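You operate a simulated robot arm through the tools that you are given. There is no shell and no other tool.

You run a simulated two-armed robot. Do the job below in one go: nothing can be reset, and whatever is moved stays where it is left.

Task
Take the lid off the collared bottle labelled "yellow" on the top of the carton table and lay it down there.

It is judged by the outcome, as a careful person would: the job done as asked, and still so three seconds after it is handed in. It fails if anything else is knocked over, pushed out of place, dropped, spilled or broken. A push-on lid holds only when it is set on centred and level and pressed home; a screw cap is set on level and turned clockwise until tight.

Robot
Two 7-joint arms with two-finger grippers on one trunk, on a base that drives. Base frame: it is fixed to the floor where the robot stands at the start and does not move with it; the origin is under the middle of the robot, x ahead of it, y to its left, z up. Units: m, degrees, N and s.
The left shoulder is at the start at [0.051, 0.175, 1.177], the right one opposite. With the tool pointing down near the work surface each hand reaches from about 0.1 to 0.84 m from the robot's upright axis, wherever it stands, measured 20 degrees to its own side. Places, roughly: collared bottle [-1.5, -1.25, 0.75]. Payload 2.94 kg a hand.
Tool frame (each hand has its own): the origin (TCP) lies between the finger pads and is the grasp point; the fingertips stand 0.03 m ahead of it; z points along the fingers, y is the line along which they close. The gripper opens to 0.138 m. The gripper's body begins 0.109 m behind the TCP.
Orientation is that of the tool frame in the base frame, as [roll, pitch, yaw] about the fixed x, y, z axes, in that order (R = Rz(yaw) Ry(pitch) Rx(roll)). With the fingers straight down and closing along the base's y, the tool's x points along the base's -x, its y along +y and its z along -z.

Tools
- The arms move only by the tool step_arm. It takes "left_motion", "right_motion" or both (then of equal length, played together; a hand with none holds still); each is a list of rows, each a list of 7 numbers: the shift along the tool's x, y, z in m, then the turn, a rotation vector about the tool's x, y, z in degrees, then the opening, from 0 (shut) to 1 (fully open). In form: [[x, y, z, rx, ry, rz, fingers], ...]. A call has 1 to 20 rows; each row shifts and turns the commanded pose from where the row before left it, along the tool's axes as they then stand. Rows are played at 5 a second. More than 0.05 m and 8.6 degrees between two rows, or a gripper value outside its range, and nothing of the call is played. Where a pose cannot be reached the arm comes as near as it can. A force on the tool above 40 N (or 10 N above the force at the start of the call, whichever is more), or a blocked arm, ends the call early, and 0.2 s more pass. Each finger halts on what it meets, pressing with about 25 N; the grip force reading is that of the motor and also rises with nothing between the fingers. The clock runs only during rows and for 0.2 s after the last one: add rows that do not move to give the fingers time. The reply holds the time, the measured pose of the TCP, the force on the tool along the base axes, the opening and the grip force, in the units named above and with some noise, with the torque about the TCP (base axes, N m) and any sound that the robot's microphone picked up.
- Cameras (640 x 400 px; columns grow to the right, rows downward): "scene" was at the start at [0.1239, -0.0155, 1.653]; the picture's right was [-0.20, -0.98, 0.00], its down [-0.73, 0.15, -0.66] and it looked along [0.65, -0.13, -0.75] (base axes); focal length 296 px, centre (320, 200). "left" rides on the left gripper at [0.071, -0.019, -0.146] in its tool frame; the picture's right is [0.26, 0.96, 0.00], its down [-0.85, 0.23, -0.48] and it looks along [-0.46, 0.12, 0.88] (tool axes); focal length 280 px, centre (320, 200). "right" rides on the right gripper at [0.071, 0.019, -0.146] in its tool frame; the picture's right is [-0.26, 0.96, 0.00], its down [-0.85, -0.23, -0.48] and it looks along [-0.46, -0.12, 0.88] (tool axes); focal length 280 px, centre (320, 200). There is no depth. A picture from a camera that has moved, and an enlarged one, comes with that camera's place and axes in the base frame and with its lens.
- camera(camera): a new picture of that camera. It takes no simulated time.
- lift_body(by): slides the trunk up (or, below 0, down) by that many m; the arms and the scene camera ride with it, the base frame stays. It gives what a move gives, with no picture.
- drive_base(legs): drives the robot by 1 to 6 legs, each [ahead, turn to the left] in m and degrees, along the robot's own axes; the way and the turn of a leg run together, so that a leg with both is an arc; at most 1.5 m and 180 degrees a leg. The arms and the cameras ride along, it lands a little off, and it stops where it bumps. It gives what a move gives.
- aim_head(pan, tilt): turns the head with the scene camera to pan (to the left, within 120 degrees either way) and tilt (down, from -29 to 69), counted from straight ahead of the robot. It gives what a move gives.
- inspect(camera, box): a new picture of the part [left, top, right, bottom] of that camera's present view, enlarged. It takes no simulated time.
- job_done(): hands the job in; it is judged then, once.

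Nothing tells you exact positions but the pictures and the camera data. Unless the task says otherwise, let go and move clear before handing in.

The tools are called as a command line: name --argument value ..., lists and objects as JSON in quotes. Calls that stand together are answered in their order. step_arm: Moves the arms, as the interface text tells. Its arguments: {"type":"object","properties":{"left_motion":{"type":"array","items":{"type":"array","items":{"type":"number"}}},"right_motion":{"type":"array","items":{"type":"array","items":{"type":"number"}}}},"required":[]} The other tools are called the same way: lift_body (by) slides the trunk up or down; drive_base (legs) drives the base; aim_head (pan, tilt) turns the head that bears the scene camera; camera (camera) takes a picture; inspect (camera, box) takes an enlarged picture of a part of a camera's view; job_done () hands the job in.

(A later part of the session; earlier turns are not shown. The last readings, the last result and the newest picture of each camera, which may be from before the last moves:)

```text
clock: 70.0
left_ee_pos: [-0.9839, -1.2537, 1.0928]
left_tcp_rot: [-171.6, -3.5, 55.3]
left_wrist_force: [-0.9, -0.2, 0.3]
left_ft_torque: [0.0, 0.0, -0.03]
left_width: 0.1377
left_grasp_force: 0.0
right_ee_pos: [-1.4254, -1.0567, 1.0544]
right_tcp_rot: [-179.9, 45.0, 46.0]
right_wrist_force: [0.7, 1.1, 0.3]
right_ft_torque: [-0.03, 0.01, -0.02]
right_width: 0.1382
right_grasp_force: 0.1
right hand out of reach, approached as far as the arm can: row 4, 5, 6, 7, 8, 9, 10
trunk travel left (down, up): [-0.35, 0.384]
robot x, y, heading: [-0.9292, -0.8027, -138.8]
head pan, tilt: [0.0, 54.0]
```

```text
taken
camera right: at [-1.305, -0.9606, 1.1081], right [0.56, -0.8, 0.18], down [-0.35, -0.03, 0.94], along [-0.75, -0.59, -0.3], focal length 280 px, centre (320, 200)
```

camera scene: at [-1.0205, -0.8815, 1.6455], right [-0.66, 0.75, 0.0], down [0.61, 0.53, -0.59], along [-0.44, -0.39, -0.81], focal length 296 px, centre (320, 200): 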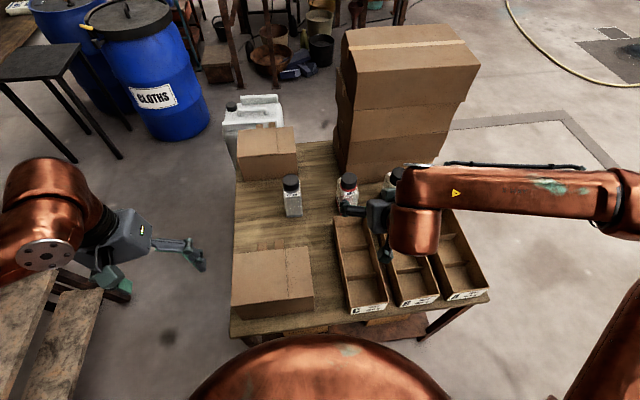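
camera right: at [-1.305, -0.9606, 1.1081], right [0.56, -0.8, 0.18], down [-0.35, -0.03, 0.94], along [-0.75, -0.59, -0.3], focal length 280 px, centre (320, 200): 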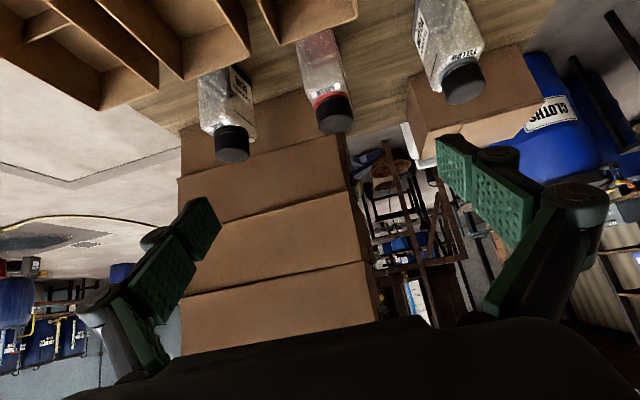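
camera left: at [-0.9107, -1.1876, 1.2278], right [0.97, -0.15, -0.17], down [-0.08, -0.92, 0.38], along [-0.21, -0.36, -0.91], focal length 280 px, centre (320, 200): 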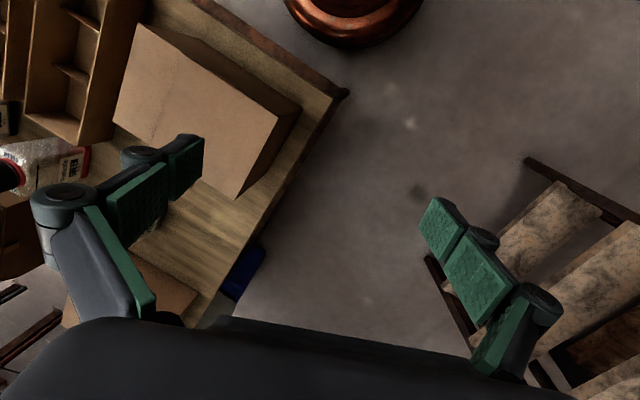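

The arm can't slide farther left while folded this close to me. I'll first go forward and down toward the bottle row (staying above and in front of it), where the arm is more stretched, and then move left.

step_arm --right_motion '[[-0.0016, 0.0131, 0.031, 0, 0, 0, 1], [-0.0016, 0.0131, 0.031, 0, 0, 0, 1], [-0.0016, 0.0131, 0.031, 0, 0, 0, 1], [-0.0016, 0.0131, 0.031, 0, 0, 0, 1], [-0.0016, 0.0131, 0.031, 0, 0, 0, 1], [0, 0, 0, 0, 0, 0, 1]]'

camera --camera "scene"

camera --camera "right"

```text
clock: 71.4
left_ee_pos: [-0.9833, -1.2541, 1.0931]
left_tcp_rot: [-171.6, -3.5, 55.2]
left_wrist_force: [-0.1, 0.0, 0.3]
left_ft_torque: [0.03, -0.01, -0.03]
left_width: 0.1379
left_grasp_force: 0.1
right_ee_pos: [-1.4254, -1.0572, 1.0538]
right_tcp_rot: [-179.9, 45.0, 46.0]
right_wrist_force: [0.3, 0.1, -0.6]
right_ft_torque: [-0.02, -0.01, 0.02]
right_width: 0.1379
right_grasp_force: 0.0
right hand out of reach, approached as far as the arm can: row 1, 2, 3, 4, 5
trunk travel left (down, up): [-0.35, 0.384]
robot x, y, heading: [-0.9332, -0.8018, -138.7]
head pan, tilt: [0.0, 54.0]
```

```text
taken
camera scene: at [-1.0205, -0.8815, 1.6455], right [-0.66, 0.75, 0.0], down [0.61, 0.53, -0.59], along [-0.44, -0.39, -0.81], focal length 296 px, centre (320, 200)
```

scene: 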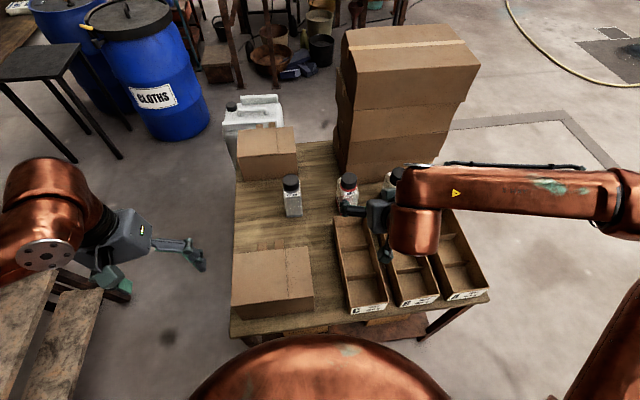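

```text
taken
camera right: at [-1.3049, -0.9606, 1.1081], right [0.56, -0.8, 0.18], down [-0.35, -0.03, 0.94], along [-0.75, -0.59, -0.3], focal length 280 px, centre (320, 200)
```

right: 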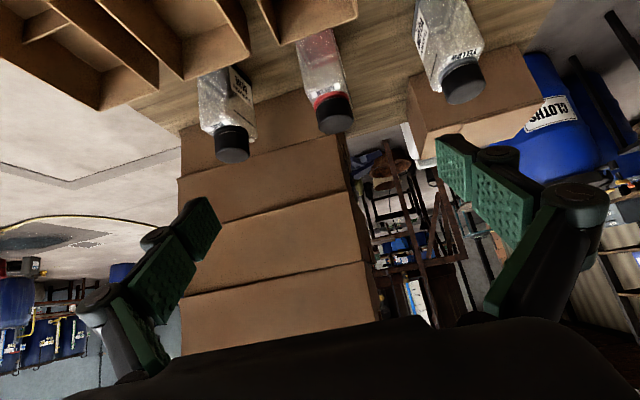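

That folded posture is at a joint limit. I'll swing the right hand to vertical here (which unfolds the arm), and then carry it over, high above the bottles, to just in front of the yellow one.

step_arm --right_motion '[[0, 0, 0, 0, 7.5, 0, 1], [0, 0, 0, 0, 7.5, 0, 1], [0, 0, 0, 0, 7.5, 0, 1], [0, 0, 0, 0, 7.5, 0, 1], [0, 0, 0, 0, 7.5, 0, 1], [0, 0, 0, 0, 7.5, 0, 1], [0, 0, 0, 0, 0, 0, 1]]'

camera --camera "scene"

```text
clock: 73.0
left_ee_pos: [-0.9839, -1.2538, 1.0928]
left_tcp_rot: [-171.5, -3.5, 55.3]
left_wrist_force: [0.6, 0.4, -0.5]
left_ft_torque: [-0.01, 0.0, 0.03]
left_width: 0.138
left_grasp_force: 0.0
right_ee_pos: [-1.4155, -1.0102, 1.0731]
right_tcp_rot: [-179.9, 11.2, 46.0]
right_wrist_force: [-0.9, -0.2, 0.4]
right_ft_torque: [0.01, 0.02, 0.04]
right_width: 0.1379
right_grasp_force: 0.1
right hand out of reach, approached as far as the arm can: row 2, 4, 5, 6
trunk travel left (down, up): [-0.35, 0.384]
robot x, y, heading: [-0.9357, -0.8022, -138.6]
head pan, tilt: [0.0, 54.0]
```

```text
taken
camera scene: at [-1.0203, -0.8816, 1.6455], right [-0.66, 0.75, 0.0], down [0.61, 0.53, -0.59], along [-0.44, -0.39, -0.81], focal length 296 px, centre (320, 200)
```

scene: 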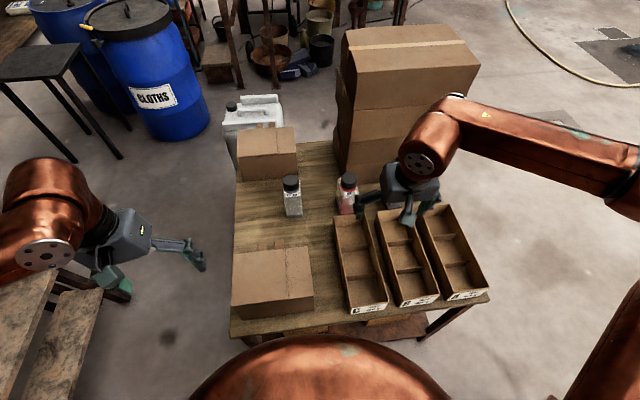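

The hand is nearly vertical now (11° off). I'll carry it forward-left at z≥1.0 to just in front of the yellow bottle.

step_arm --right_motion '[[-0.021, 0.0275, 0.0135, 0, 0, 0, 1], [-0.021, 0.0275, 0.0135, 0, 0, 0, 1], [-0.021, 0.0275, 0.0135, 0, 0, 0, 1], [-0.021, 0.0275, 0.0135, 0, 0, 0, 1], [-0.021, 0.0275, 0.0135, 0, 0, 0, 1], [-0.021, 0.0275, 0.0135, 0, 0, 0, 1], [-0.021, 0.0275, 0.0135, 0, 0, 0, 1], [-0.021, 0.0275, 0.0135, 0, 0, 0, 1], [0, 0, 0, 0, 0, 0, 1]]'

camera --camera "scene"

camera --camera "right"

```text
clock: 75.0
left_ee_pos: [-0.9846, -1.2533, 1.0938]
left_tcp_rot: [-171.6, -3.5, 55.3]
left_wrist_force: [-0.4, -0.4, -0.6]
left_ft_torque: [0.01, 0.02, -0.03]
left_width: 0.1382
left_grasp_force: 0.0
right_ee_pos: [-1.416, -1.0116, 1.0736]
right_tcp_rot: [-179.8, 11.3, 45.9]
right_wrist_force: [-0.3, -0.8, 0.3]
right_ft_torque: [-0.01, 0.0, -0.02]
right_width: 0.1379
right_grasp_force: 0.0
right hand out of reach, approached as far as the arm can: row 1, 2, 3, 4, 5, 6, 7, 8
trunk travel left (down, up): [-0.35, 0.384]
robot x, y, heading: [-0.9284, -0.8017, -138.8]
head pan, tilt: [0.0, 54.0]
```

```text
taken
camera scene: at [-1.0205, -0.8815, 1.6455], right [-0.66, 0.75, 0.0], down [0.61, 0.53, -0.59], along [-0.44, -0.39, -0.81], focal length 296 px, centre (320, 200)
```

scene: 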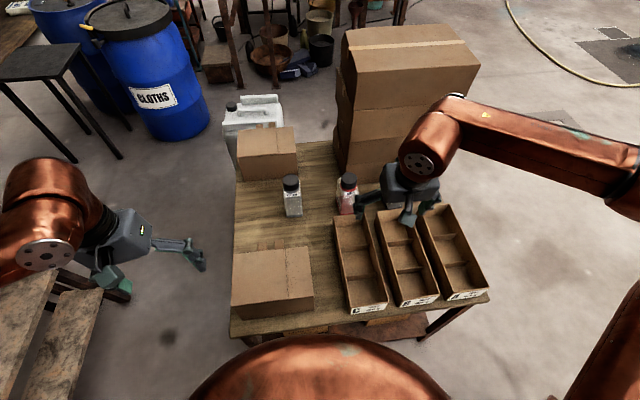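

```text
taken
camera right: at [-1.3334, -0.9541, 1.2029], right [0.51, -0.86, 0.05], down [-0.68, -0.37, 0.63], along [-0.52, -0.36, -0.77], focal length 280 px, centre (320, 200)
```

right: 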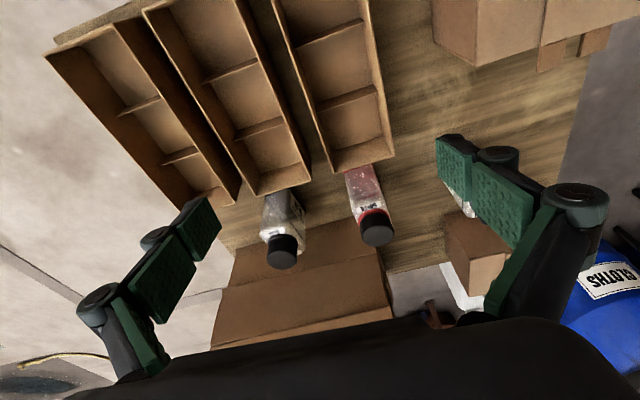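

The right arm didn't move at all, so it's likely pinned at a joint limit in this posture. I'll test a small opposite move (back and right) to see how it responds.

step_arm --right_motion '[[0.02, -0.02, 0, 0, 0, 0, 1], [0.02, -0.02, 0, 0, 0, 0, 1], [0, 0, 0, 0, 0, 0, 1]]'

```text
clock: 75.8
left_ee_pos: [-0.9837, -1.2543, 1.0928]
left_tcp_rot: [-171.6, -3.5, 55.4]
left_wrist_force: [0.4, -0.2, 0.2]
left_ft_torque: [0.04, -0.01, 0.03]
left_width: 0.1381
left_grasp_force: 0.0
right_ee_pos: [-1.4182, -0.9549, 1.0645]
right_tcp_rot: [-179.9, 11.3, 45.8]
right_wrist_force: [0.5, -0.1, 0.4]
right_ft_torque: [-0.01, 0.0, -0.01]
right_width: 0.1382
right_grasp_force: 0.1
trunk travel left (down, up): [-0.35, 0.384]
robot x, y, heading: [-0.9296, -0.8015, -138.6]
head pan, tilt: [0.0, 54.0]
```

It follows freely in the opposite direction, so the limit is real in this arm posture. I'll look at the right arm's shape to understand which way the elbow sits.

aim_head --pan -50 --tilt 35

camera --camera "scene"

aim_head --pan 50 --tilt 35

camera --camera "scene"

```text
clock: 77.0
left_ee_pos: [-0.984, -1.2533, 1.0934]
left_tcp_rot: [-171.5, -3.4, 55.2]
left_wrist_force: [-0.5, -0.2, -0.3]
left_ft_torque: [0.02, 0.02, 0.02]
left_width: 0.1381
left_grasp_force: 0.0
right_ee_pos: [-1.417, -0.9546, 1.0651]
right_tcp_rot: [-180.0, 11.2, 45.9]
right_wrist_force: [-0.1, -0.1, 0.2]
right_ft_torque: [0.01, -0.01, 0.0]
right_width: 0.1379
right_grasp_force: 0.0
trunk travel left (down, up): [-0.35, 0.384]
robot x, y, heading: [-0.9297, -0.7999, -138.8]
head pan, tilt: [-50.0, 35.0]
```

```text
taken
camera scene: at [-1.0527, -0.8199, 1.6725], right [0.15, 0.99, 0.0], down [0.57, -0.09, -0.82], along [-0.81, 0.12, -0.57], focal length 296 px, centre (320, 200)
```

scene: 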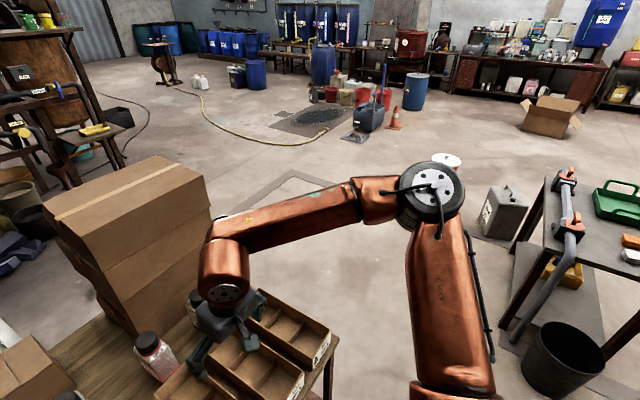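

```text
clock: 78.8
left_ee_pos: [-0.9845, -1.2539, 1.0921]
left_tcp_rot: [-171.5, -3.5, 55.3]
left_wrist_force: [0.2, -0.7, -0.1]
left_ft_torque: [0.02, 0.0, 0.0]
left_width: 0.1381
left_grasp_force: 0.0
right_ee_pos: [-1.416, -0.9551, 1.0655]
right_tcp_rot: [-179.9, 11.1, 45.9]
right_wrist_force: [-0.2, -0.2, -0.3]
right_ft_torque: [0.0, 0.03, -0.01]
right_width: 0.1382
right_grasp_force: 0.0
trunk travel left (down, up): [-0.35, 0.384]
robot x, y, heading: [-0.93, -0.7994, -138.7]
head pan, tilt: [50.0, 35.0]
```

```text
taken
camera scene: at [-0.9636, -0.9212, 1.6725], right [-1.0, -0.02, 0.0], down [-0.01, 0.57, -0.82], along [0.02, -0.82, -0.57], focal length 296 px, centre (320, 200)
```

scene: 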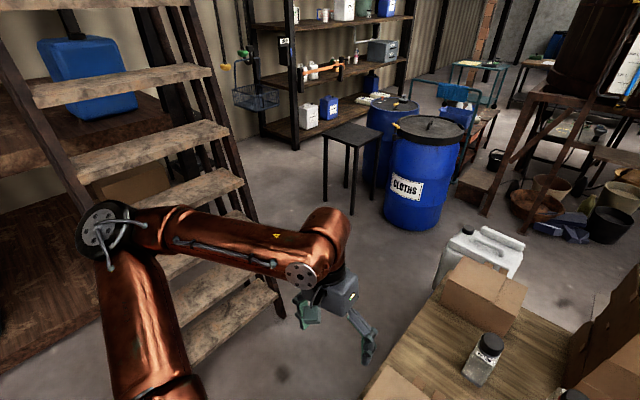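

Both elbows sit out and high, so a hand reaching across must turn inward with its forearm. I'll test this on the right hand: turn it 24° inward (counter-clockwise from above) and then try moving left again, staying high.

step_arm --right_motion '[[0, 0, 0, 0, 0, -8, 1], [0, 0, 0, 0, 0, -8, 1], [0, 0, 0, 0, 0, -8, 1], [-0.01, 0.03, 0, 0, 0, 0, 1], [-0.01, 0.03, 0, 0, 0, 0, 1], [-0.01, 0.03, 0, 0, 0, 0, 1], [0, 0, 0, 0, 0, 0, 1]]'

```text
clock: 80.3
left_ee_pos: [-0.983, -1.2549, 1.0934]
left_tcp_rot: [-171.6, -3.4, 55.3]
left_wrist_force: [0.4, -0.6, 0.5]
left_ft_torque: [0.03, -0.02, -0.01]
left_width: 0.1383
left_grasp_force: 0.0
right_ee_pos: [-1.3667, -0.9952, 1.0644]
right_tcp_rot: [-175.4, 10.2, 70.3]
right_wrist_force: [0.3, 0.3, 0.4]
right_ft_torque: [0.02, -0.02, 0.0]
right_width: 0.1378
right_grasp_force: 0.0
right hand out of reach, approached as far as the arm can: row 6
trunk travel left (down, up): [-0.35, 0.384]
robot x, y, heading: [-0.9288, -0.803, -138.6]
head pan, tilt: [50.0, 35.0]
```

The right hand turned and moved left a bit, but it can't get inward of about 0.14 m while this close to me. I'll extend it forward at the same height (well above the bottles) and see if it can come inward there.

step_arm --right_motion '[[-0.0301, -0.0165, 0.0068, 0, 0, 0, 1], [-0.0301, -0.0165, 0.0068, 0, 0, 0, 1], [-0.0301, -0.0165, 0.0068, 0, 0, 0, 1], [-0.0301, -0.0165, 0.0068, 0, 0, 0, 1], [-0.0301, -0.0165, 0.0068, 0, 0, 0, 1], [-0.0301, -0.0165, 0.0068, 0, 0, 0, 1], [0, 0, 0, 0, 0, 0, 1]]'

aim_head --pan 0 --tilt 50

camera --camera "scene"

```text
clock: 82.0
left_ee_pos: [-0.9842, -1.2521, 1.0925]
left_tcp_rot: [-171.5, -3.5, 55.3]
left_wrist_force: [0.5, -0.2, -0.2]
left_ft_torque: [-0.01, -0.01, -0.02]
left_width: 0.1381
left_grasp_force: 0.1
right_ee_pos: [-1.4488, -1.0192, 1.0844]
right_tcp_rot: [-175.4, 10.4, 70.2]
right_wrist_force: [-0.3, 0.5, -0.3]
right_ft_torque: [-0.03, 0.01, 0.04]
right_width: 0.1379
right_grasp_force: 0.1
right hand out of reach, approached as far as the arm can: row 1, 2, 3, 4, 5, 6
trunk travel left (down, up): [-0.35, 0.384]
robot x, y, heading: [-0.9258, -0.7998, -138.8]
head pan, tilt: [50.0, 35.0]
```

```text
clock: 83.1
left_ee_pos: [-0.984, -1.2525, 1.0929]
left_tcp_rot: [-171.6, -3.5, 55.3]
left_wrist_force: [0.0, -0.1, 0.9]
left_ft_torque: [0.01, -0.03, 0.0]
left_width: 0.1382
left_grasp_force: 0.1
right_ee_pos: [-1.4488, -1.0187, 1.0841]
right_tcp_rot: [-175.5, 10.4, 70.3]
right_wrist_force: [0.6, -0.4, 0.0]
right_ft_torque: [-0.02, 0.0, 0.03]
right_width: 0.1378
right_grasp_force: 0.0
trunk travel left (down, up): [-0.35, 0.384]
robot x, y, heading: [-0.932, -0.8028, -138.8]
head pan, tilt: [0.0, 50.0]
```

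```text
taken
camera scene: at [-1.0234, -0.8841, 1.6508], right [-0.66, 0.75, 0.0], down [0.58, 0.51, -0.64], along [-0.48, -0.42, -0.77], focal length 296 px, centre (320, 200)
```

scene: 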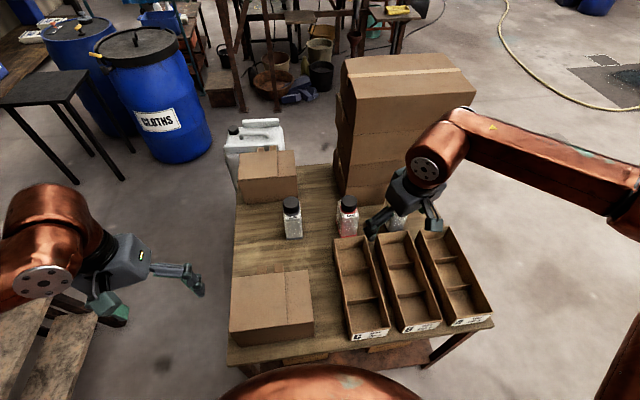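

Forward is limited too in this posture, so one joint seems to be at its stop since the jolt. I'll bring the right hand back to its original comfortable spot (further right, hand straight) and go forward from there.

step_arm --right_motion '[[0, -0.03, 0, 0, 0, 8, 1], [0, -0.03, 0, 0, 0, 8, 1], [0, -0.03, 0, 0, 0, 8, 1], [0, -0.02, 0, 0, -5, 4, 1], [-0.02, 0, 0, 0, -5, 0, 1], [-0.03, 0, 0, 0, 0, 0, 1], [-0.03, 0, 0, 0, 0, 0, 1], [-0.03, 0, 0, 0, 0, 0, 1], [0, 0, 0, 0, 0, 0, 1]]'

camera --camera "scene"

```text
clock: 85.1
left_ee_pos: [-0.9826, -1.2532, 1.0933]
left_tcp_rot: [-171.6, -3.5, 55.3]
left_wrist_force: [-0.6, 0.2, 0.6]
left_ft_torque: [-0.03, 0.03, 0.0]
left_width: 0.1378
left_grasp_force: 0.1
right_ee_pos: [-1.6186, -1.031, 1.1288]
right_tcp_rot: [179.1, 21.4, 41.6]
right_wrist_force: [0.4, 0.3, 0.4]
right_ft_torque: [0.03, 0.01, 0.0]
right_width: 0.1381
right_grasp_force: 0.1
trunk travel left (down, up): [-0.35, 0.384]
robot x, y, heading: [-0.9275, -0.8037, -138.4]
head pan, tilt: [0.0, 50.0]
```

```text
taken
camera scene: at [-1.0218, -0.8835, 1.651], right [-0.66, 0.75, 0.0], down [0.58, 0.51, -0.64], along [-0.48, -0.42, -0.77], focal length 296 px, centre (320, 200)
```

scene: 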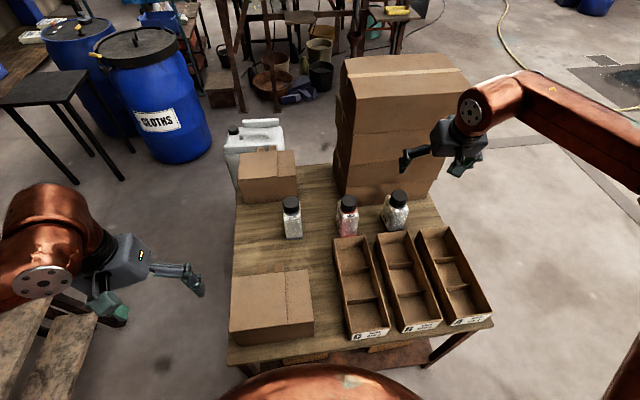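

It reached there without trouble (0.67 m ahead, 0.28 m right). From this more extended position I'll straighten the hand to vertical and try moving inward at the same height.

step_arm --right_motion '[[0, 0, 0, 0, 7, 0, 1], [0, 0, 0, 0, 7, 0, 1], [0, 0, 0, 0, 7, 0, 1], [0, 0.03, 0, 0, 0, 0, 1], [0, 0.03, 0, 0, 0, 0, 1], [0, 0.03, 0, 0, 0, 0, 1], [0, 0.03, 0, 0, 0, 0, 1], [0, 0, 0, 0, 0, 0, 1]]'

camera --camera "scene"

```text
clock: 86.9
left_ee_pos: [-0.9851, -1.253, 1.0926]
left_tcp_rot: [-171.7, -3.4, 55.3]
left_wrist_force: [0.2, -0.2, -0.3]
left_ft_torque: [-0.01, 0.02, 0.0]
left_width: 0.1378
left_grasp_force: 0.0
right_ee_pos: [-1.5399, -1.0153, 1.1206]
right_tcp_rot: [179.1, 10.7, 41.8]
right_wrist_force: [0.3, 0.2, -0.2]
right_ft_torque: [0.0, -0.01, -0.01]
right_width: 0.1381
right_grasp_force: 0.1
right hand out of reach, approached as far as the arm can: row 1, 2, 3, 4, 5, 6, 7
trunk travel left (down, up): [-0.35, 0.384]
robot x, y, heading: [-0.9323, -0.8016, -138.9]
head pan, tilt: [0.0, 50.0]
```

```text
taken
camera scene: at [-1.0234, -0.8841, 1.6508], right [-0.66, 0.75, 0.0], down [0.58, 0.51, -0.64], along [-0.48, -0.42, -0.77], focal length 296 px, centre (320, 200)
```

scene: 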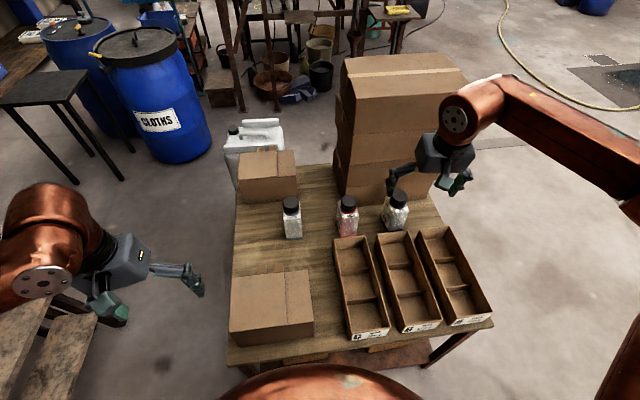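

Vertical hand poses this high relative to my shoulders are at a wrist limit. Raising the trunk by 0.2 m will put the bottle lower relative to the shoulders, where downward-pointing poses are comfortable.

lift_body --by 0.1

lift_body --by 0.1

camera --camera "scene"

```text
clock: 88.3
left_ee_pos: [-0.9855, -1.2532, 1.1929]
left_tcp_rot: [-171.7, -3.5, 55.3]
left_wrist_force: [0.1, 0.4, 0.2]
left_ft_torque: [0.03, -0.02, 0.0]
left_width: 0.1382
left_grasp_force: 0.1
right_ee_pos: [-1.5295, -1.0043, 1.2472]
right_tcp_rot: [179.1, 13.4, 41.8]
right_wrist_force: [-0.3, -0.1, -0.5]
right_ft_torque: [0.03, -0.01, -0.02]
right_width: 0.1379
right_grasp_force: 0.1
trunk travel left (down, up): [-0.45, 0.284]
robot x, y, heading: [-0.9262, -0.8007, -138.8]
head pan, tilt: [0.0, 50.0]
```

```text
clock: 89.6
left_ee_pos: [-0.9848, -1.2539, 1.2929]
left_tcp_rot: [-171.6, -3.5, 55.4]
left_wrist_force: [-0.3, 0.9, -0.7]
left_ft_torque: [0.01, 0.01, 0.01]
left_width: 0.1381
left_grasp_force: 0.0
right_ee_pos: [-1.5235, -0.9988, 1.3596]
right_tcp_rot: [179.1, 14.8, 41.9]
right_wrist_force: [0.4, -0.1, -0.6]
right_ft_torque: [-0.04, -0.01, -0.02]
right_width: 0.1379
right_grasp_force: 0.0
trunk travel left (down, up): [-0.55, 0.184]
robot x, y, heading: [-0.932, -0.802, -138.5]
head pan, tilt: [0.0, 50.0]
```

```text
taken
camera scene: at [-0.979, -0.8451, 1.8507], right [-0.66, 0.75, 0.0], down [0.58, 0.51, -0.64], along [-0.48, -0.42, -0.77], focal length 296 px, centre (320, 200)
```

scene: 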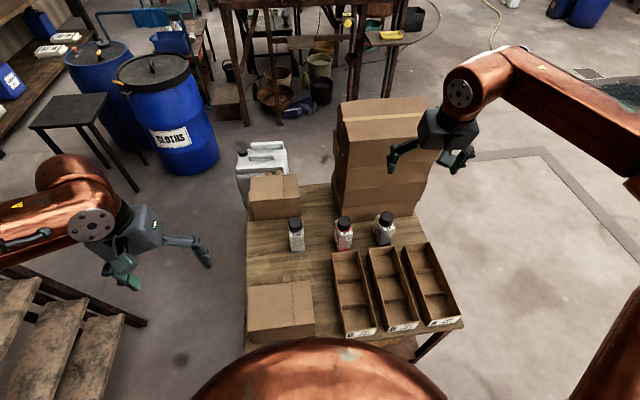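

Raising the trunk also moved my shoulders back about 6 cm, which costs reach, so that's the wrong direction. I'll lower it back to where it was and instead work with the hands lower, nearer the table.

lift_body --by -0.2

step_arm --right_motion '[[0, -0.01, 0.02, 0, 0, 0, 1], [0, -0.01, 0.03, 0, 0, 0, 1], [0, -0.01, 0.03, 0, 3, 0, 1], [0, 0, 0.03, 0, 3, 0, 1], [0, 0, 0.03, 0, 3, 0, 1], [0, 0, 0.03, 0, 3, 0, 1], [0, 0, 0, 0, 0, 0, 1]]'

camera --camera "scene"

```text
clock: 91.8
left_ee_pos: [-0.9843, -1.2533, 1.0933]
left_tcp_rot: [-171.6, -3.4, 55.3]
left_wrist_force: [0.7, -0.4, -0.4]
left_ft_torque: [-0.02, 0.01, -0.01]
left_width: 0.1378
left_grasp_force: 0.0
right_ee_pos: [-1.5231, -0.9989, 1.1609]
right_tcp_rot: [179.0, 14.8, 41.8]
right_wrist_force: [0.4, 0.1, -0.1]
right_ft_torque: [-0.04, 0.03, 0.01]
right_width: 0.1379
right_grasp_force: 0.1
trunk travel left (down, up): [-0.35, 0.384]
robot x, y, heading: [-0.9261, -0.8011, -138.5]
head pan, tilt: [0.0, 50.0]
```

```text
clock: 93.4
left_ee_pos: [-0.9842, -1.2534, 1.0933]
left_tcp_rot: [-171.6, -3.5, 55.3]
left_wrist_force: [0.8, 0.1, -1.0]
left_ft_torque: [0.02, -0.02, 0.02]
left_width: 0.1381
left_grasp_force: 0.0
right_ee_pos: [-1.5582, -0.973, 1.0006]
right_tcp_rot: [179.1, 3.0, 41.9]
right_wrist_force: [0.7, -0.5, -0.7]
right_ft_torque: [0.0, -0.01, -0.01]
right_width: 0.1379
right_grasp_force: 0.0
right hand out of reach, approached as far as the arm can: row 5, 6
trunk travel left (down, up): [-0.35, 0.384]
robot x, y, heading: [-0.9311, -0.8017, -138.9]
head pan, tilt: [0.0, 50.0]
```

```text
taken
camera scene: at [-1.0233, -0.8839, 1.6508], right [-0.66, 0.75, 0.0], down [0.58, 0.51, -0.64], along [-0.48, -0.42, -0.77], focal length 296 px, centre (320, 200)
```

scene: 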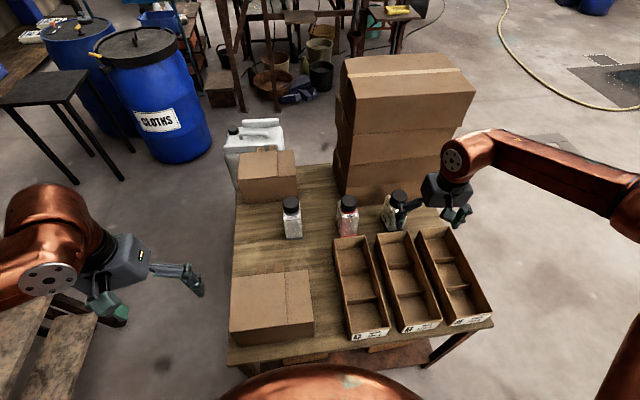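

The right hand is nearly vertical at its comfortable spot, above the bins. I'll lower it further to about z 0.92 and then try going inward in front of the bottle row.

step_arm --right_motion '[[0, 0, 0.02, 0, 1, 0, 1], [0, 0, 0.02, 0, 1, 0, 1], [0, 0, 0.02, 0, 1, 0, 1], [0, 0, 0.015, 0, 0, 0, 1], [0, 0.02, 0, 0, 0, 0, 1], [0, 0.02, 0, 0, 0, 0, 1], [0, 0.02, 0, 0, 0, 0, 1], [0, 0, 0, 0, 0, 0, 1]]'

camera --camera "scene"

```text
clock: 95.2
left_ee_pos: [-0.9845, -1.2529, 1.0924]
left_tcp_rot: [-171.6, -3.5, 55.3]
left_wrist_force: [-0.2, -0.1, 0.4]
left_ft_torque: [0.01, -0.02, 0.0]
left_width: 0.1382
left_grasp_force: 0.1
right_ee_pos: [-1.5039, -0.9569, 0.9515]
right_tcp_rot: [179.0, -0.1, 42.0]
right_wrist_force: [0.4, 0.5, -0.7]
right_ft_torque: [0.03, 0.0, 0.01]
right_width: 0.1379
right_grasp_force: 0.2
right hand out of reach, approached as far as the arm can: row 1, 2, 3, 4, 5, 6, 7
trunk travel left (down, up): [-0.35, 0.384]
robot x, y, heading: [-0.9298, -0.8038, -138.7]
head pan, tilt: [0.0, 50.0]
```

```text
taken
camera scene: at [-1.0239, -0.8838, 1.6507], right [-0.66, 0.75, 0.0], down [0.58, 0.51, -0.64], along [-0.48, -0.42, -0.77], focal length 296 px, centre (320, 200)
```

scene: 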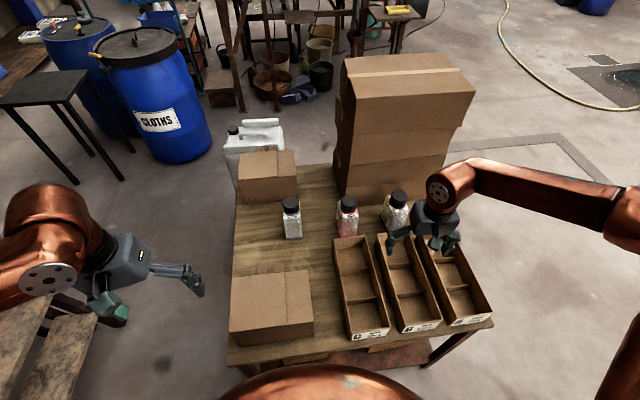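

Everything pulls back as it lowers, so the right elbow's posture is holding the arm back. I'll look at the right arm again to see the elbow.

aim_head --pan -45 --tilt 30

camera --camera "scene"

```text
clock: 96.3
left_ee_pos: [-0.9834, -1.2538, 1.0923]
left_tcp_rot: [-171.6, -3.5, 55.3]
left_wrist_force: [-0.2, -0.5, 0.2]
left_ft_torque: [-0.01, 0.02, 0.03]
left_width: 0.1381
left_grasp_force: 0.1
right_ee_pos: [-1.5037, -0.9575, 0.9512]
right_tcp_rot: [179.0, -0.1, 42.1]
right_wrist_force: [-0.6, 0.0, 0.9]
right_ft_torque: [0.03, 0.01, -0.03]
right_width: 0.1379
right_grasp_force: 0.1
trunk travel left (down, up): [-0.35, 0.384]
robot x, y, heading: [-0.932, -0.8043, -138.7]
head pan, tilt: [-45.0, 30.0]
```

```text
taken
camera scene: at [-1.0558, -0.8274, 1.6803], right [0.06, 1.0, 0.0], down [0.5, -0.03, -0.87], along [-0.86, 0.06, -0.5], focal length 296 px, centre (320, 200)
```

scene: 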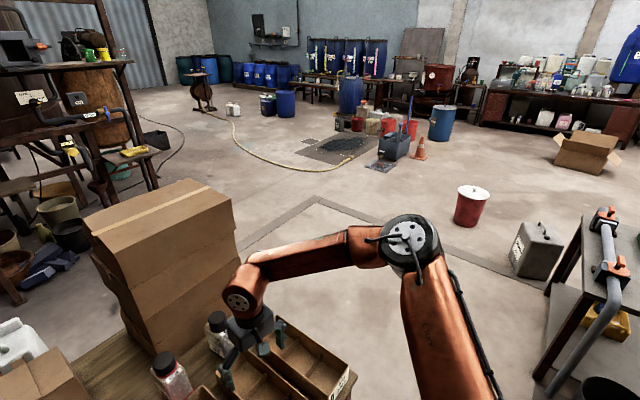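

I think the wrist's bend is at its lower stop because the elbows sit high relative to the wrist. Lowering the trunk (which also brings the shoulders forward) while keeping the hands at the same height should fix both; first I'll raise both hands for clearance.

step_arm --left_motion '[[0, 0, -0.03, 0, 0, 0, 1], [0, 0, -0.03, 0, 0, 0, 1], [0, 0, -0.03, 0, 0, 0, 1], [0, 0, -0.03, 0, 0, 0, 1], [0, 0, 0, 0, 0, 0, 1], [0, 0, 0, 0, 0, 0, 1]]' --right_motion '[[0, 0, -0.03, 0, 0, 0, 1], [0, 0, -0.03, 0, 0, 0, 1], [0, 0, -0.03, 0, 0, 0, 1], [0, 0, -0.03, 0, 0, 0, 1], [0, 0, -0.03, 0, 0, 0, 1], [0, 0, 0, 0, 0, 0, 1]]'

aim_head --pan 0 --tilt 62

lift_body --by -0.08

camera --camera "scene"

```text
clock: 97.7
left_ee_pos: [-0.9737, -1.2682, 1.2133]
left_tcp_rot: [-171.7, -3.5, 55.4]
left_wrist_force: [-0.6, 0.3, -0.1]
left_ft_torque: [-0.02, 0.01, -0.01]
left_width: 0.1379
left_grasp_force: 0.1
right_ee_pos: [-1.5055, -0.9557, 1.1018]
right_tcp_rot: [179.0, -0.2, 42.1]
right_wrist_force: [-0.3, -0.5, -0.6]
right_ft_torque: [-0.03, 0.02, 0.01]
right_width: 0.1381
right_grasp_force: 0.0
trunk travel left (down, up): [-0.35, 0.384]
robot x, y, heading: [-0.9258, -0.8022, -138.7]
head pan, tilt: [-45.0, 30.0]
```

```text
clock: 98.8
left_ee_pos: [-0.9734, -1.2695, 1.2128]
left_tcp_rot: [-171.6, -3.4, 55.2]
left_wrist_force: [0.4, -0.4, 0.9]
left_ft_torque: [0.0, -0.03, 0.0]
left_width: 0.1377
left_grasp_force: 0.0
right_ee_pos: [-1.505, -0.9556, 1.1012]
right_tcp_rot: [179.1, -0.2, 42.1]
right_wrist_force: [-0.9, -0.3, -0.3]
right_ft_torque: [0.0, -0.04, -0.01]
right_width: 0.138
right_grasp_force: 0.1
trunk travel left (down, up): [-0.35, 0.384]
robot x, y, heading: [-0.9281, -0.8015, -138.6]
head pan, tilt: [0.0, 62.0]
```

```text
clock: 100.0
left_ee_pos: [-0.9744, -1.2689, 1.1319]
left_tcp_rot: [-171.6, -3.4, 55.4]
left_wrist_force: [-0.8, -0.1, 0.3]
left_ft_torque: [-0.05, 0.01, -0.02]
left_width: 0.1378
left_grasp_force: 0.0
right_ee_pos: [-1.5063, -0.9558, 1.0227]
right_tcp_rot: [178.9, -0.1, 42.1]
right_wrist_force: [1.0, -0.3, 0.0]
right_ft_torque: [0.02, 0.03, 0.0]
right_width: 0.1381
right_grasp_force: 0.1
trunk travel left (down, up): [-0.27, 0.464]
robot x, y, heading: [-0.9306, -0.8004, -138.7]
head pan, tilt: [0.0, 62.0]
```

```text
taken
camera scene: at [-1.0495, -0.9066, 1.5546], right [-0.66, 0.75, 0.0], down [0.66, 0.58, -0.47], along [-0.35, -0.31, -0.88], focal length 296 px, centre (320, 200)
```

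scene: 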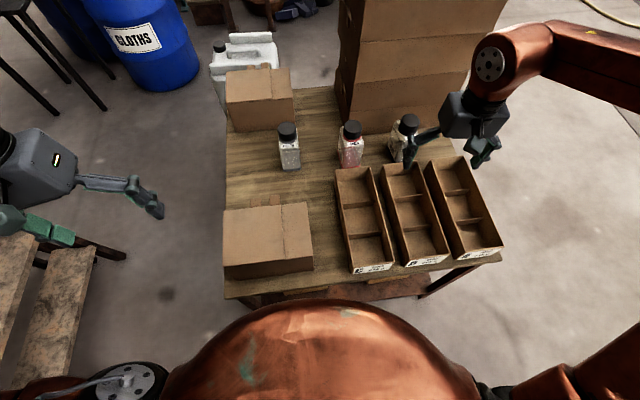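

Lowering went smoothly, the hands kept their place, and the belly stays clear of the table edge. I'll lower another 8 cm and check again.

lift_body --by -0.07

camera --camera "scene"

```text
clock: 101.0
left_ee_pos: [-0.9721, -1.2684, 1.0619]
left_tcp_rot: [-171.6, -3.4, 55.4]
left_wrist_force: [-0.2, -0.3, 0.3]
left_ft_torque: [-0.04, 0.03, 0.01]
left_width: 0.138
left_grasp_force: 0.1
right_ee_pos: [-1.5051, -0.9559, 0.9525]
right_tcp_rot: [179.0, -0.1, 41.9]
right_wrist_force: [0.3, -0.3, 1.0]
right_ft_torque: [-0.01, 0.02, 0.01]
right_width: 0.1378
right_grasp_force: 0.1
trunk travel left (down, up): [-0.2, 0.534]
robot x, y, heading: [-0.9262, -0.8027, -138.7]
head pan, tilt: [0.0, 62.0]
```

```text
taken
camera scene: at [-1.0906, -0.943, 1.4806], right [-0.66, 0.75, 0.0], down [0.66, 0.58, -0.47], along [-0.35, -0.31, -0.88], focal length 296 px, centre (320, 200)
```

scene: 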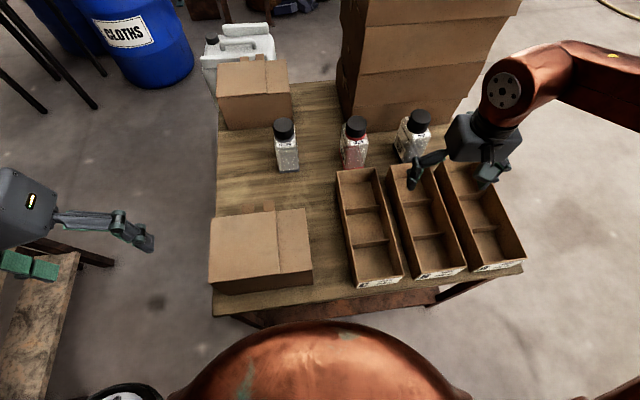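

With the trunk 15 cm lower and shoulders forward, reach should be easier. I'll now have the left hand hold the bottle and the right hand take the lid; first I'll straighten the left hand and carry it at about z 1.03 over the front carton to just in front of the yellow bottle.

step_arm --left_motion '[[0, 0, 0, -4.33, -1.35, 4.83, 1], [0, 0, 0, -4.33, -1.35, 4.83, 1], [-0.0259, -0.0258, 0.003, 0, 0, 0, 1], [-0.0259, -0.0258, 0.003, 0, 0, 0, 1], [-0.0259, -0.0258, 0.003, 0, 0, 0, 1], [-0.0259, -0.0258, 0.003, 0, 0, 0, 1], [-0.0259, -0.0258, 0.003, 0, 0, 0, 1], [-0.0259, -0.0258, 0.003, 0, 0, 0, 1], [0, 0, 0, 0, 0, 0, 1]]'

camera --camera "scene"

camera --camera "left"

```text
clock: 103.0
left_ee_pos: [-1.1924, -1.2777, 1.0448]
left_tcp_rot: [-180.0, 0.1, 45.9]
left_wrist_force: [-0.3, 0.7, -0.5]
left_ft_torque: [-0.01, -0.01, -0.03]
left_width: 0.1379
left_grasp_force: 0.1
right_ee_pos: [-1.5056, -0.9554, 0.9519]
right_tcp_rot: [179.1, -0.1, 42.1]
right_wrist_force: [0.1, -0.5, 0.6]
right_ft_torque: [-0.01, 0.03, 0.0]
right_width: 0.1382
right_grasp_force: 0.0
trunk travel left (down, up): [-0.2, 0.534]
robot x, y, heading: [-0.9279, -0.802, -139.1]
head pan, tilt: [0.0, 62.0]
```

```text
taken
camera scene: at [-1.0908, -0.943, 1.4805], right [-0.66, 0.75, 0.0], down [0.66, 0.58, -0.47], along [-0.35, -0.31, -0.88], focal length 296 px, centre (320, 200)
```

scene: 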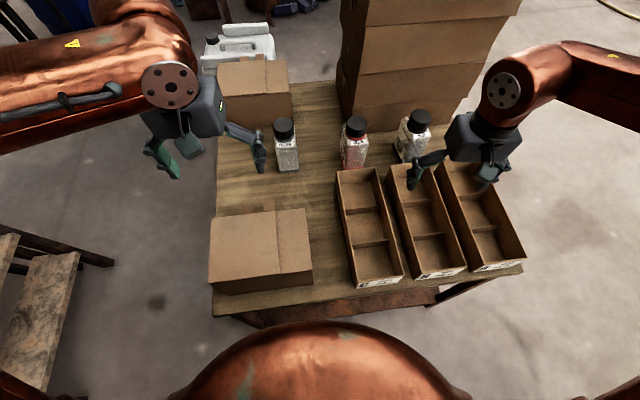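

```text
taken
camera left: at [-1.1562, -1.212, 1.1875], right [0.88, -0.48, 0.0], down [-0.42, -0.77, 0.48], along [-0.23, -0.42, -0.88], focal length 280 px, centre (320, 200)
```

left: 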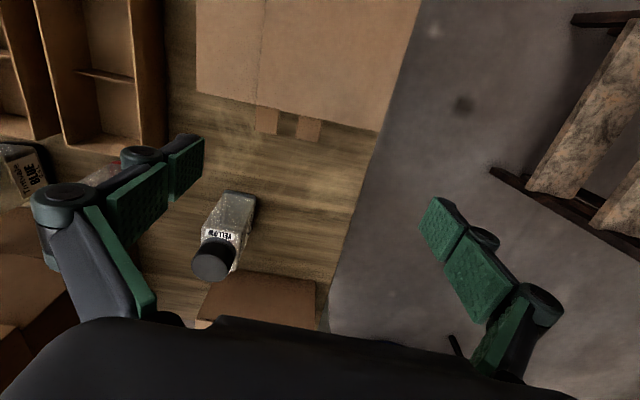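

The left hand follows perfectly now, and its camera sees the bottle where I expect it. I'll move it in front of the bottle and begin tilting the fingers forward.

step_arm --left_motion '[[-0.0247, -0.0265, 0.004, 0, 0, 0, 1], [-0.0247, -0.0265, 0.004, 0, 0, 0, 1], [-0.0247, -0.0265, 0.004, 0, 0, 0, 1], [-0.0247, -0.0265, 0.004, 0, 0, 0, 1], [0, 0, 0, 0, -7.5, 0, 1], [0, 0, 0, 0, -7.5, 0, 1], [0, 0, 0, 0, -7.5, 0, 1], [0, 0, 0, 0, -7.5, 0, 1], [0, 0, 0, 0, 0, 0, 1]]'

camera --camera "scene"

camera --camera "left"

```text
clock: 105.0
left_ee_pos: [-1.221, -1.2735, 1.0388]
left_tcp_rot: [179.9, 30.0, 45.8]
left_wrist_force: [-0.3, 0.2, 0.0]
left_ft_torque: [-0.02, 0.0, -0.03]
left_width: 0.1378
left_grasp_force: 0.1
left hand out of reach, approached as far as the arm can: row 1, 2, 3, 4
right_ee_pos: [-1.5065, -0.9568, 0.949]
right_tcp_rot: [179.1, -0.2, 42.1]
right_wrist_force: [0.3, -0.6, 0.7]
right_ft_torque: [-0.01, 0.02, 0.04]
right_width: 0.1382
right_grasp_force: 0.1
trunk travel left (down, up): [-0.2, 0.534]
robot x, y, heading: [-0.9308, -0.7994, -138.7]
head pan, tilt: [0.0, 62.0]
```

```text
taken
camera scene: at [-1.092, -0.9439, 1.48], right [-0.66, 0.75, 0.0], down [0.66, 0.58, -0.47], along [-0.35, -0.31, -0.88], focal length 296 px, centre (320, 200)
```

scene: 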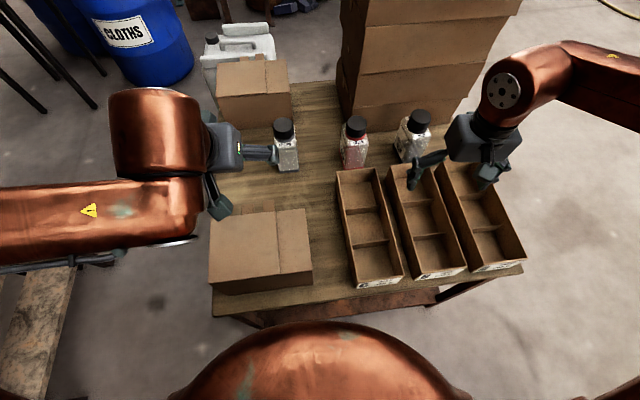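

```text
taken
camera left: at [-1.1398, -1.1646, 1.1283], right [0.85, -0.51, -0.13], down [-0.18, -0.52, 0.84], along [-0.49, -0.69, -0.53], focal length 280 px, centre (320, 200)
```

left: 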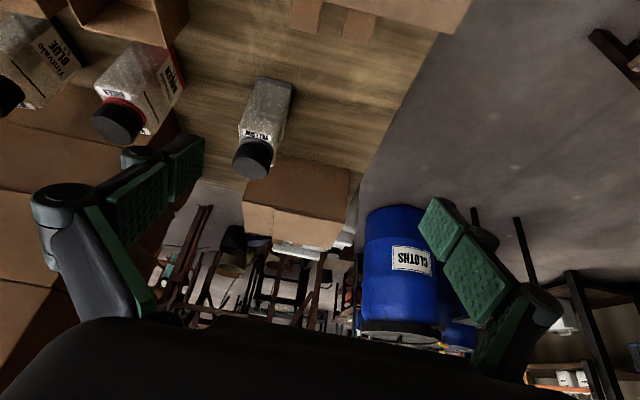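

Both hands meet the same inward limit at this range; it may come from the hand's turn relative to the forearm. I'll test by turning the left hand 24° clockwise (seen from above) and trying to go inward again.

step_arm --left_motion '[[0, 0, 0, 4, 0, 6.93, 1], [0, 0, 0, 4, 0, 6.93, 1], [0, 0, 0, 4, 0, 6.93, 1], [0, -0.02, 0, 0, 0, 0, 1], [0, -0.02, 0, 0, 0, 0, 1], [0, -0.02, 0, 0, 0, 0, 1], [0, 0, 0, 0, 0, 0, 1]]'

aim_head --pan 45 --tilt 40

camera --camera "scene"

```text
clock: 106.7
left_ee_pos: [-1.2424, -1.2182, 1.0379]
left_tcp_rot: [-179.9, 29.9, 22.0]
left_wrist_force: [0.2, 0.0, 0.3]
left_ft_torque: [0.01, 0.02, -0.04]
left_width: 0.1377
left_grasp_force: 0.2
right_ee_pos: [-1.5052, -0.9569, 0.9505]
right_tcp_rot: [179.1, -0.2, 42.1]
right_wrist_force: [0.4, 0.6, -0.9]
right_ft_torque: [0.02, 0.03, 0.0]
right_width: 0.1379
right_grasp_force: 0.0
trunk travel left (down, up): [-0.2, 0.534]
robot x, y, heading: [-0.9271, -0.7988, -138.7]
head pan, tilt: [0.0, 62.0]
```

```text
clock: 107.8
left_ee_pos: [-1.2411, -1.2182, 1.0377]
left_tcp_rot: [-180.0, 29.9, 21.9]
left_wrist_force: [0.0, -0.5, -0.9]
left_ft_torque: [0.04, -0.02, 0.04]
left_width: 0.1377
left_grasp_force: 0.1
right_ee_pos: [-1.5057, -0.9564, 0.9513]
right_tcp_rot: [179.1, -0.3, 42.3]
right_wrist_force: [0.4, -0.4, 0.3]
right_ft_torque: [0.0, 0.02, -0.01]
right_width: 0.138
right_grasp_force: 0.2
trunk travel left (down, up): [-0.2, 0.534]
robot x, y, heading: [-0.9286, -0.8016, -138.7]
head pan, tilt: [45.0, 40.0]
```

```text
taken
camera scene: at [-1.049, -0.9861, 1.5091], right [-1.0, 0.07, 0.0], down [0.04, 0.64, -0.77], along [-0.05, -0.76, -0.64], focal length 296 px, centre (320, 200)
```

scene: 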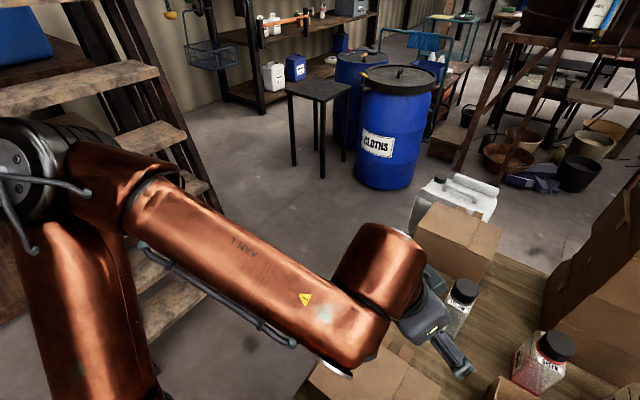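

Turning the hand clockwise freed it, so the limit is the hand's roll relative to the forearm. New plan: the left hand will hold the bottle from its open left side (hand turned clockwise, which is free), and the right hand will turn the lid from above. First, I'll bring the left hand to vertical and turn it 66° clockwise in place, high above the carton.

step_arm --left_motion '[[0, 0, 0, 0, 7.5, 0, 1], [0, 0, 0, 0, 7.5, 0, 1], [0, 0, 0, 0, 7.5, 0, 1], [0, 0, 0, 0, 7.5, 0, 1], [0, 0, 0, 0, 0, 8.25, 1], [0, 0, 0, 0, 0, 8.25, 1], [0, 0, 0, 0, 0, 8.25, 1], [0, 0, 0, 0, 0, 8.25, 1], [0, 0, 0, 0, 0, 8.25, 1], [0, 0, 0, 0, 0, 8.25, 1], [0, 0, 0, 0, 0, 8.25, 1], [0, 0, 0, 0, 0, 8.25, 1], [0, 0, 0, 0, 0, 0, 1]]'

aim_head --pan 8 --tilt 55

camera --camera "scene"

```text
clock: 110.6
left_ee_pos: [-1.2287, -1.2686, 1.0647]
left_tcp_rot: [176.5, 1.8, -44.0]
left_wrist_force: [-1.0, -0.3, 0.2]
left_ft_torque: [-0.02, 0.0, 0.01]
left_width: 0.1378
left_grasp_force: 0.0
left hand out of reach, approached as far as the arm can: row 3, 4
right_ee_pos: [-1.5065, -0.9562, 0.951]
right_tcp_rot: [179.1, -0.3, 42.1]
right_wrist_force: [0.5, 0.6, 0.2]
right_ft_torque: [0.02, 0.02, 0.01]
right_width: 0.1376
right_grasp_force: 0.1
trunk travel left (down, up): [-0.2, 0.534]
robot x, y, heading: [-0.931, -0.7996, -138.7]
head pan, tilt: [45.0, 40.0]
```

```text
clock: 111.6
left_ee_pos: [-1.2294, -1.2696, 1.0641]
left_tcp_rot: [176.6, 1.7, -43.9]
left_wrist_force: [-0.2, 0.0, 0.1]
left_ft_torque: [0.0, 0.01, -0.02]
left_width: 0.138
left_grasp_force: 0.0
right_ee_pos: [-1.5052, -0.9558, 0.9513]
right_tcp_rot: [179.1, -0.2, 42.1]
right_wrist_force: [-0.2, 0.4, -0.1]
right_ft_torque: [-0.01, 0.03, -0.02]
right_width: 0.138
right_grasp_force: 0.1
trunk travel left (down, up): [-0.2, 0.534]
robot x, y, heading: [-0.9299, -0.8003, -138.6]
head pan, tilt: [8.0, 55.0]
```

```text
taken
camera scene: at [-1.0904, -0.956, 1.4885], right [-0.76, 0.65, 0.0], down [0.53, 0.62, -0.57], along [-0.37, -0.44, -0.82], focal length 296 px, centre (320, 200)
```

scene: 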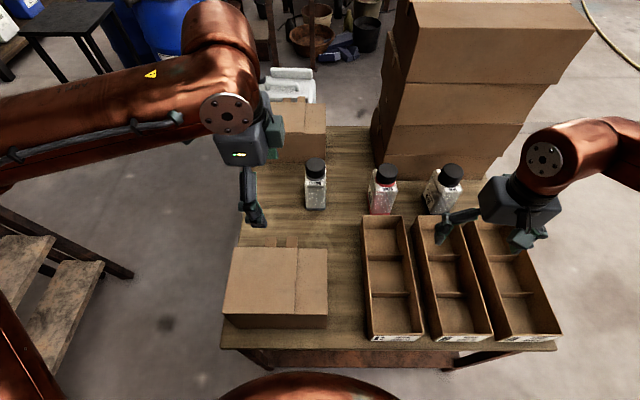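

The left hand is vertical and turned as planned. I'll carry it at z≈1.05 to the open space left of the yellow bottle.

step_arm --left_motion '[[0.0146, 0.0285, 0.003, 0, 0, 0, 1], [0.0146, 0.0285, 0.003, 0, 0, 0, 1], [0.0146, 0.0285, 0.003, 0, 0, 0, 1], [0.0146, 0.0285, 0.003, 0, 0, 0, 1], [0.0146, 0.0285, 0.003, 0, 0, 0, 1], [0.0146, 0.0285, 0.003, 0, 0, 0, 1], [0.0146, 0.0285, 0.003, 0, 0, 0, 1], [0.0146, 0.0285, 0.003, 0, 0, 0, 1], [0, 0, 0, 0, 0, 0, 1]]'

camera --camera "scene"

camera --camera "left"

```text
clock: 113.6
left_ee_pos: [-1.23, -1.4572, 1.0626]
left_tcp_rot: [176.7, 1.7, -43.9]
left_wrist_force: [0.8, -0.2, 0.4]
left_ft_torque: [0.02, -0.01, 0.03]
left_width: 0.138
left_grasp_force: 0.0
left hand out of reach, approached as far as the arm can: row 1, 2, 3, 4, 5, 6, 7, 8
right_ee_pos: [-1.5054, -0.9557, 0.9517]
right_tcp_rot: [179.2, -0.2, 42.1]
right_wrist_force: [1.1, 0.2, 0.7]
right_ft_torque: [-0.02, 0.0, 0.0]
right_width: 0.138
right_grasp_force: 0.0
trunk travel left (down, up): [-0.2, 0.534]
robot x, y, heading: [-0.932, -0.8004, -138.6]
head pan, tilt: [8.0, 55.0]
```

```text
taken
camera scene: at [-1.0903, -0.956, 1.4885], right [-0.76, 0.65, 0.0], down [0.53, 0.62, -0.57], along [-0.37, -0.43, -0.82], focal length 296 px, centre (320, 200)
```

scene: 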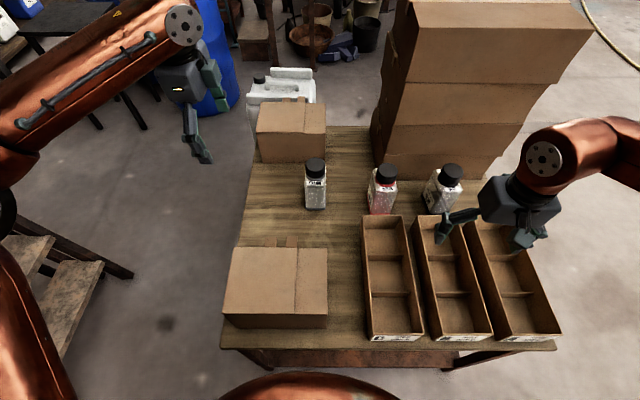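

```text
taken
camera left: at [-1.1559, -1.4894, 1.2037], right [-0.48, -0.88, 0.05], down [-0.74, 0.43, 0.51], along [-0.47, 0.21, -0.86], focal length 280 px, centre (320, 200)
```

left: 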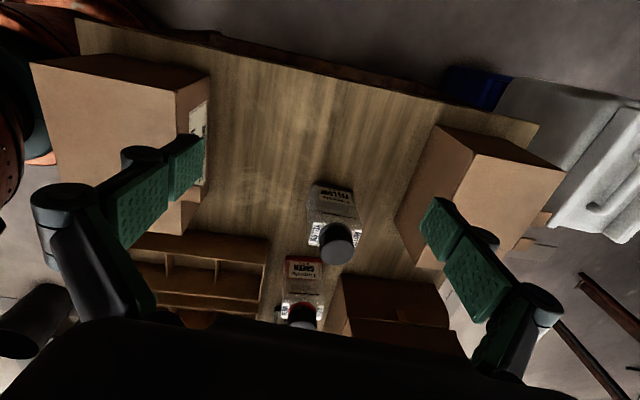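

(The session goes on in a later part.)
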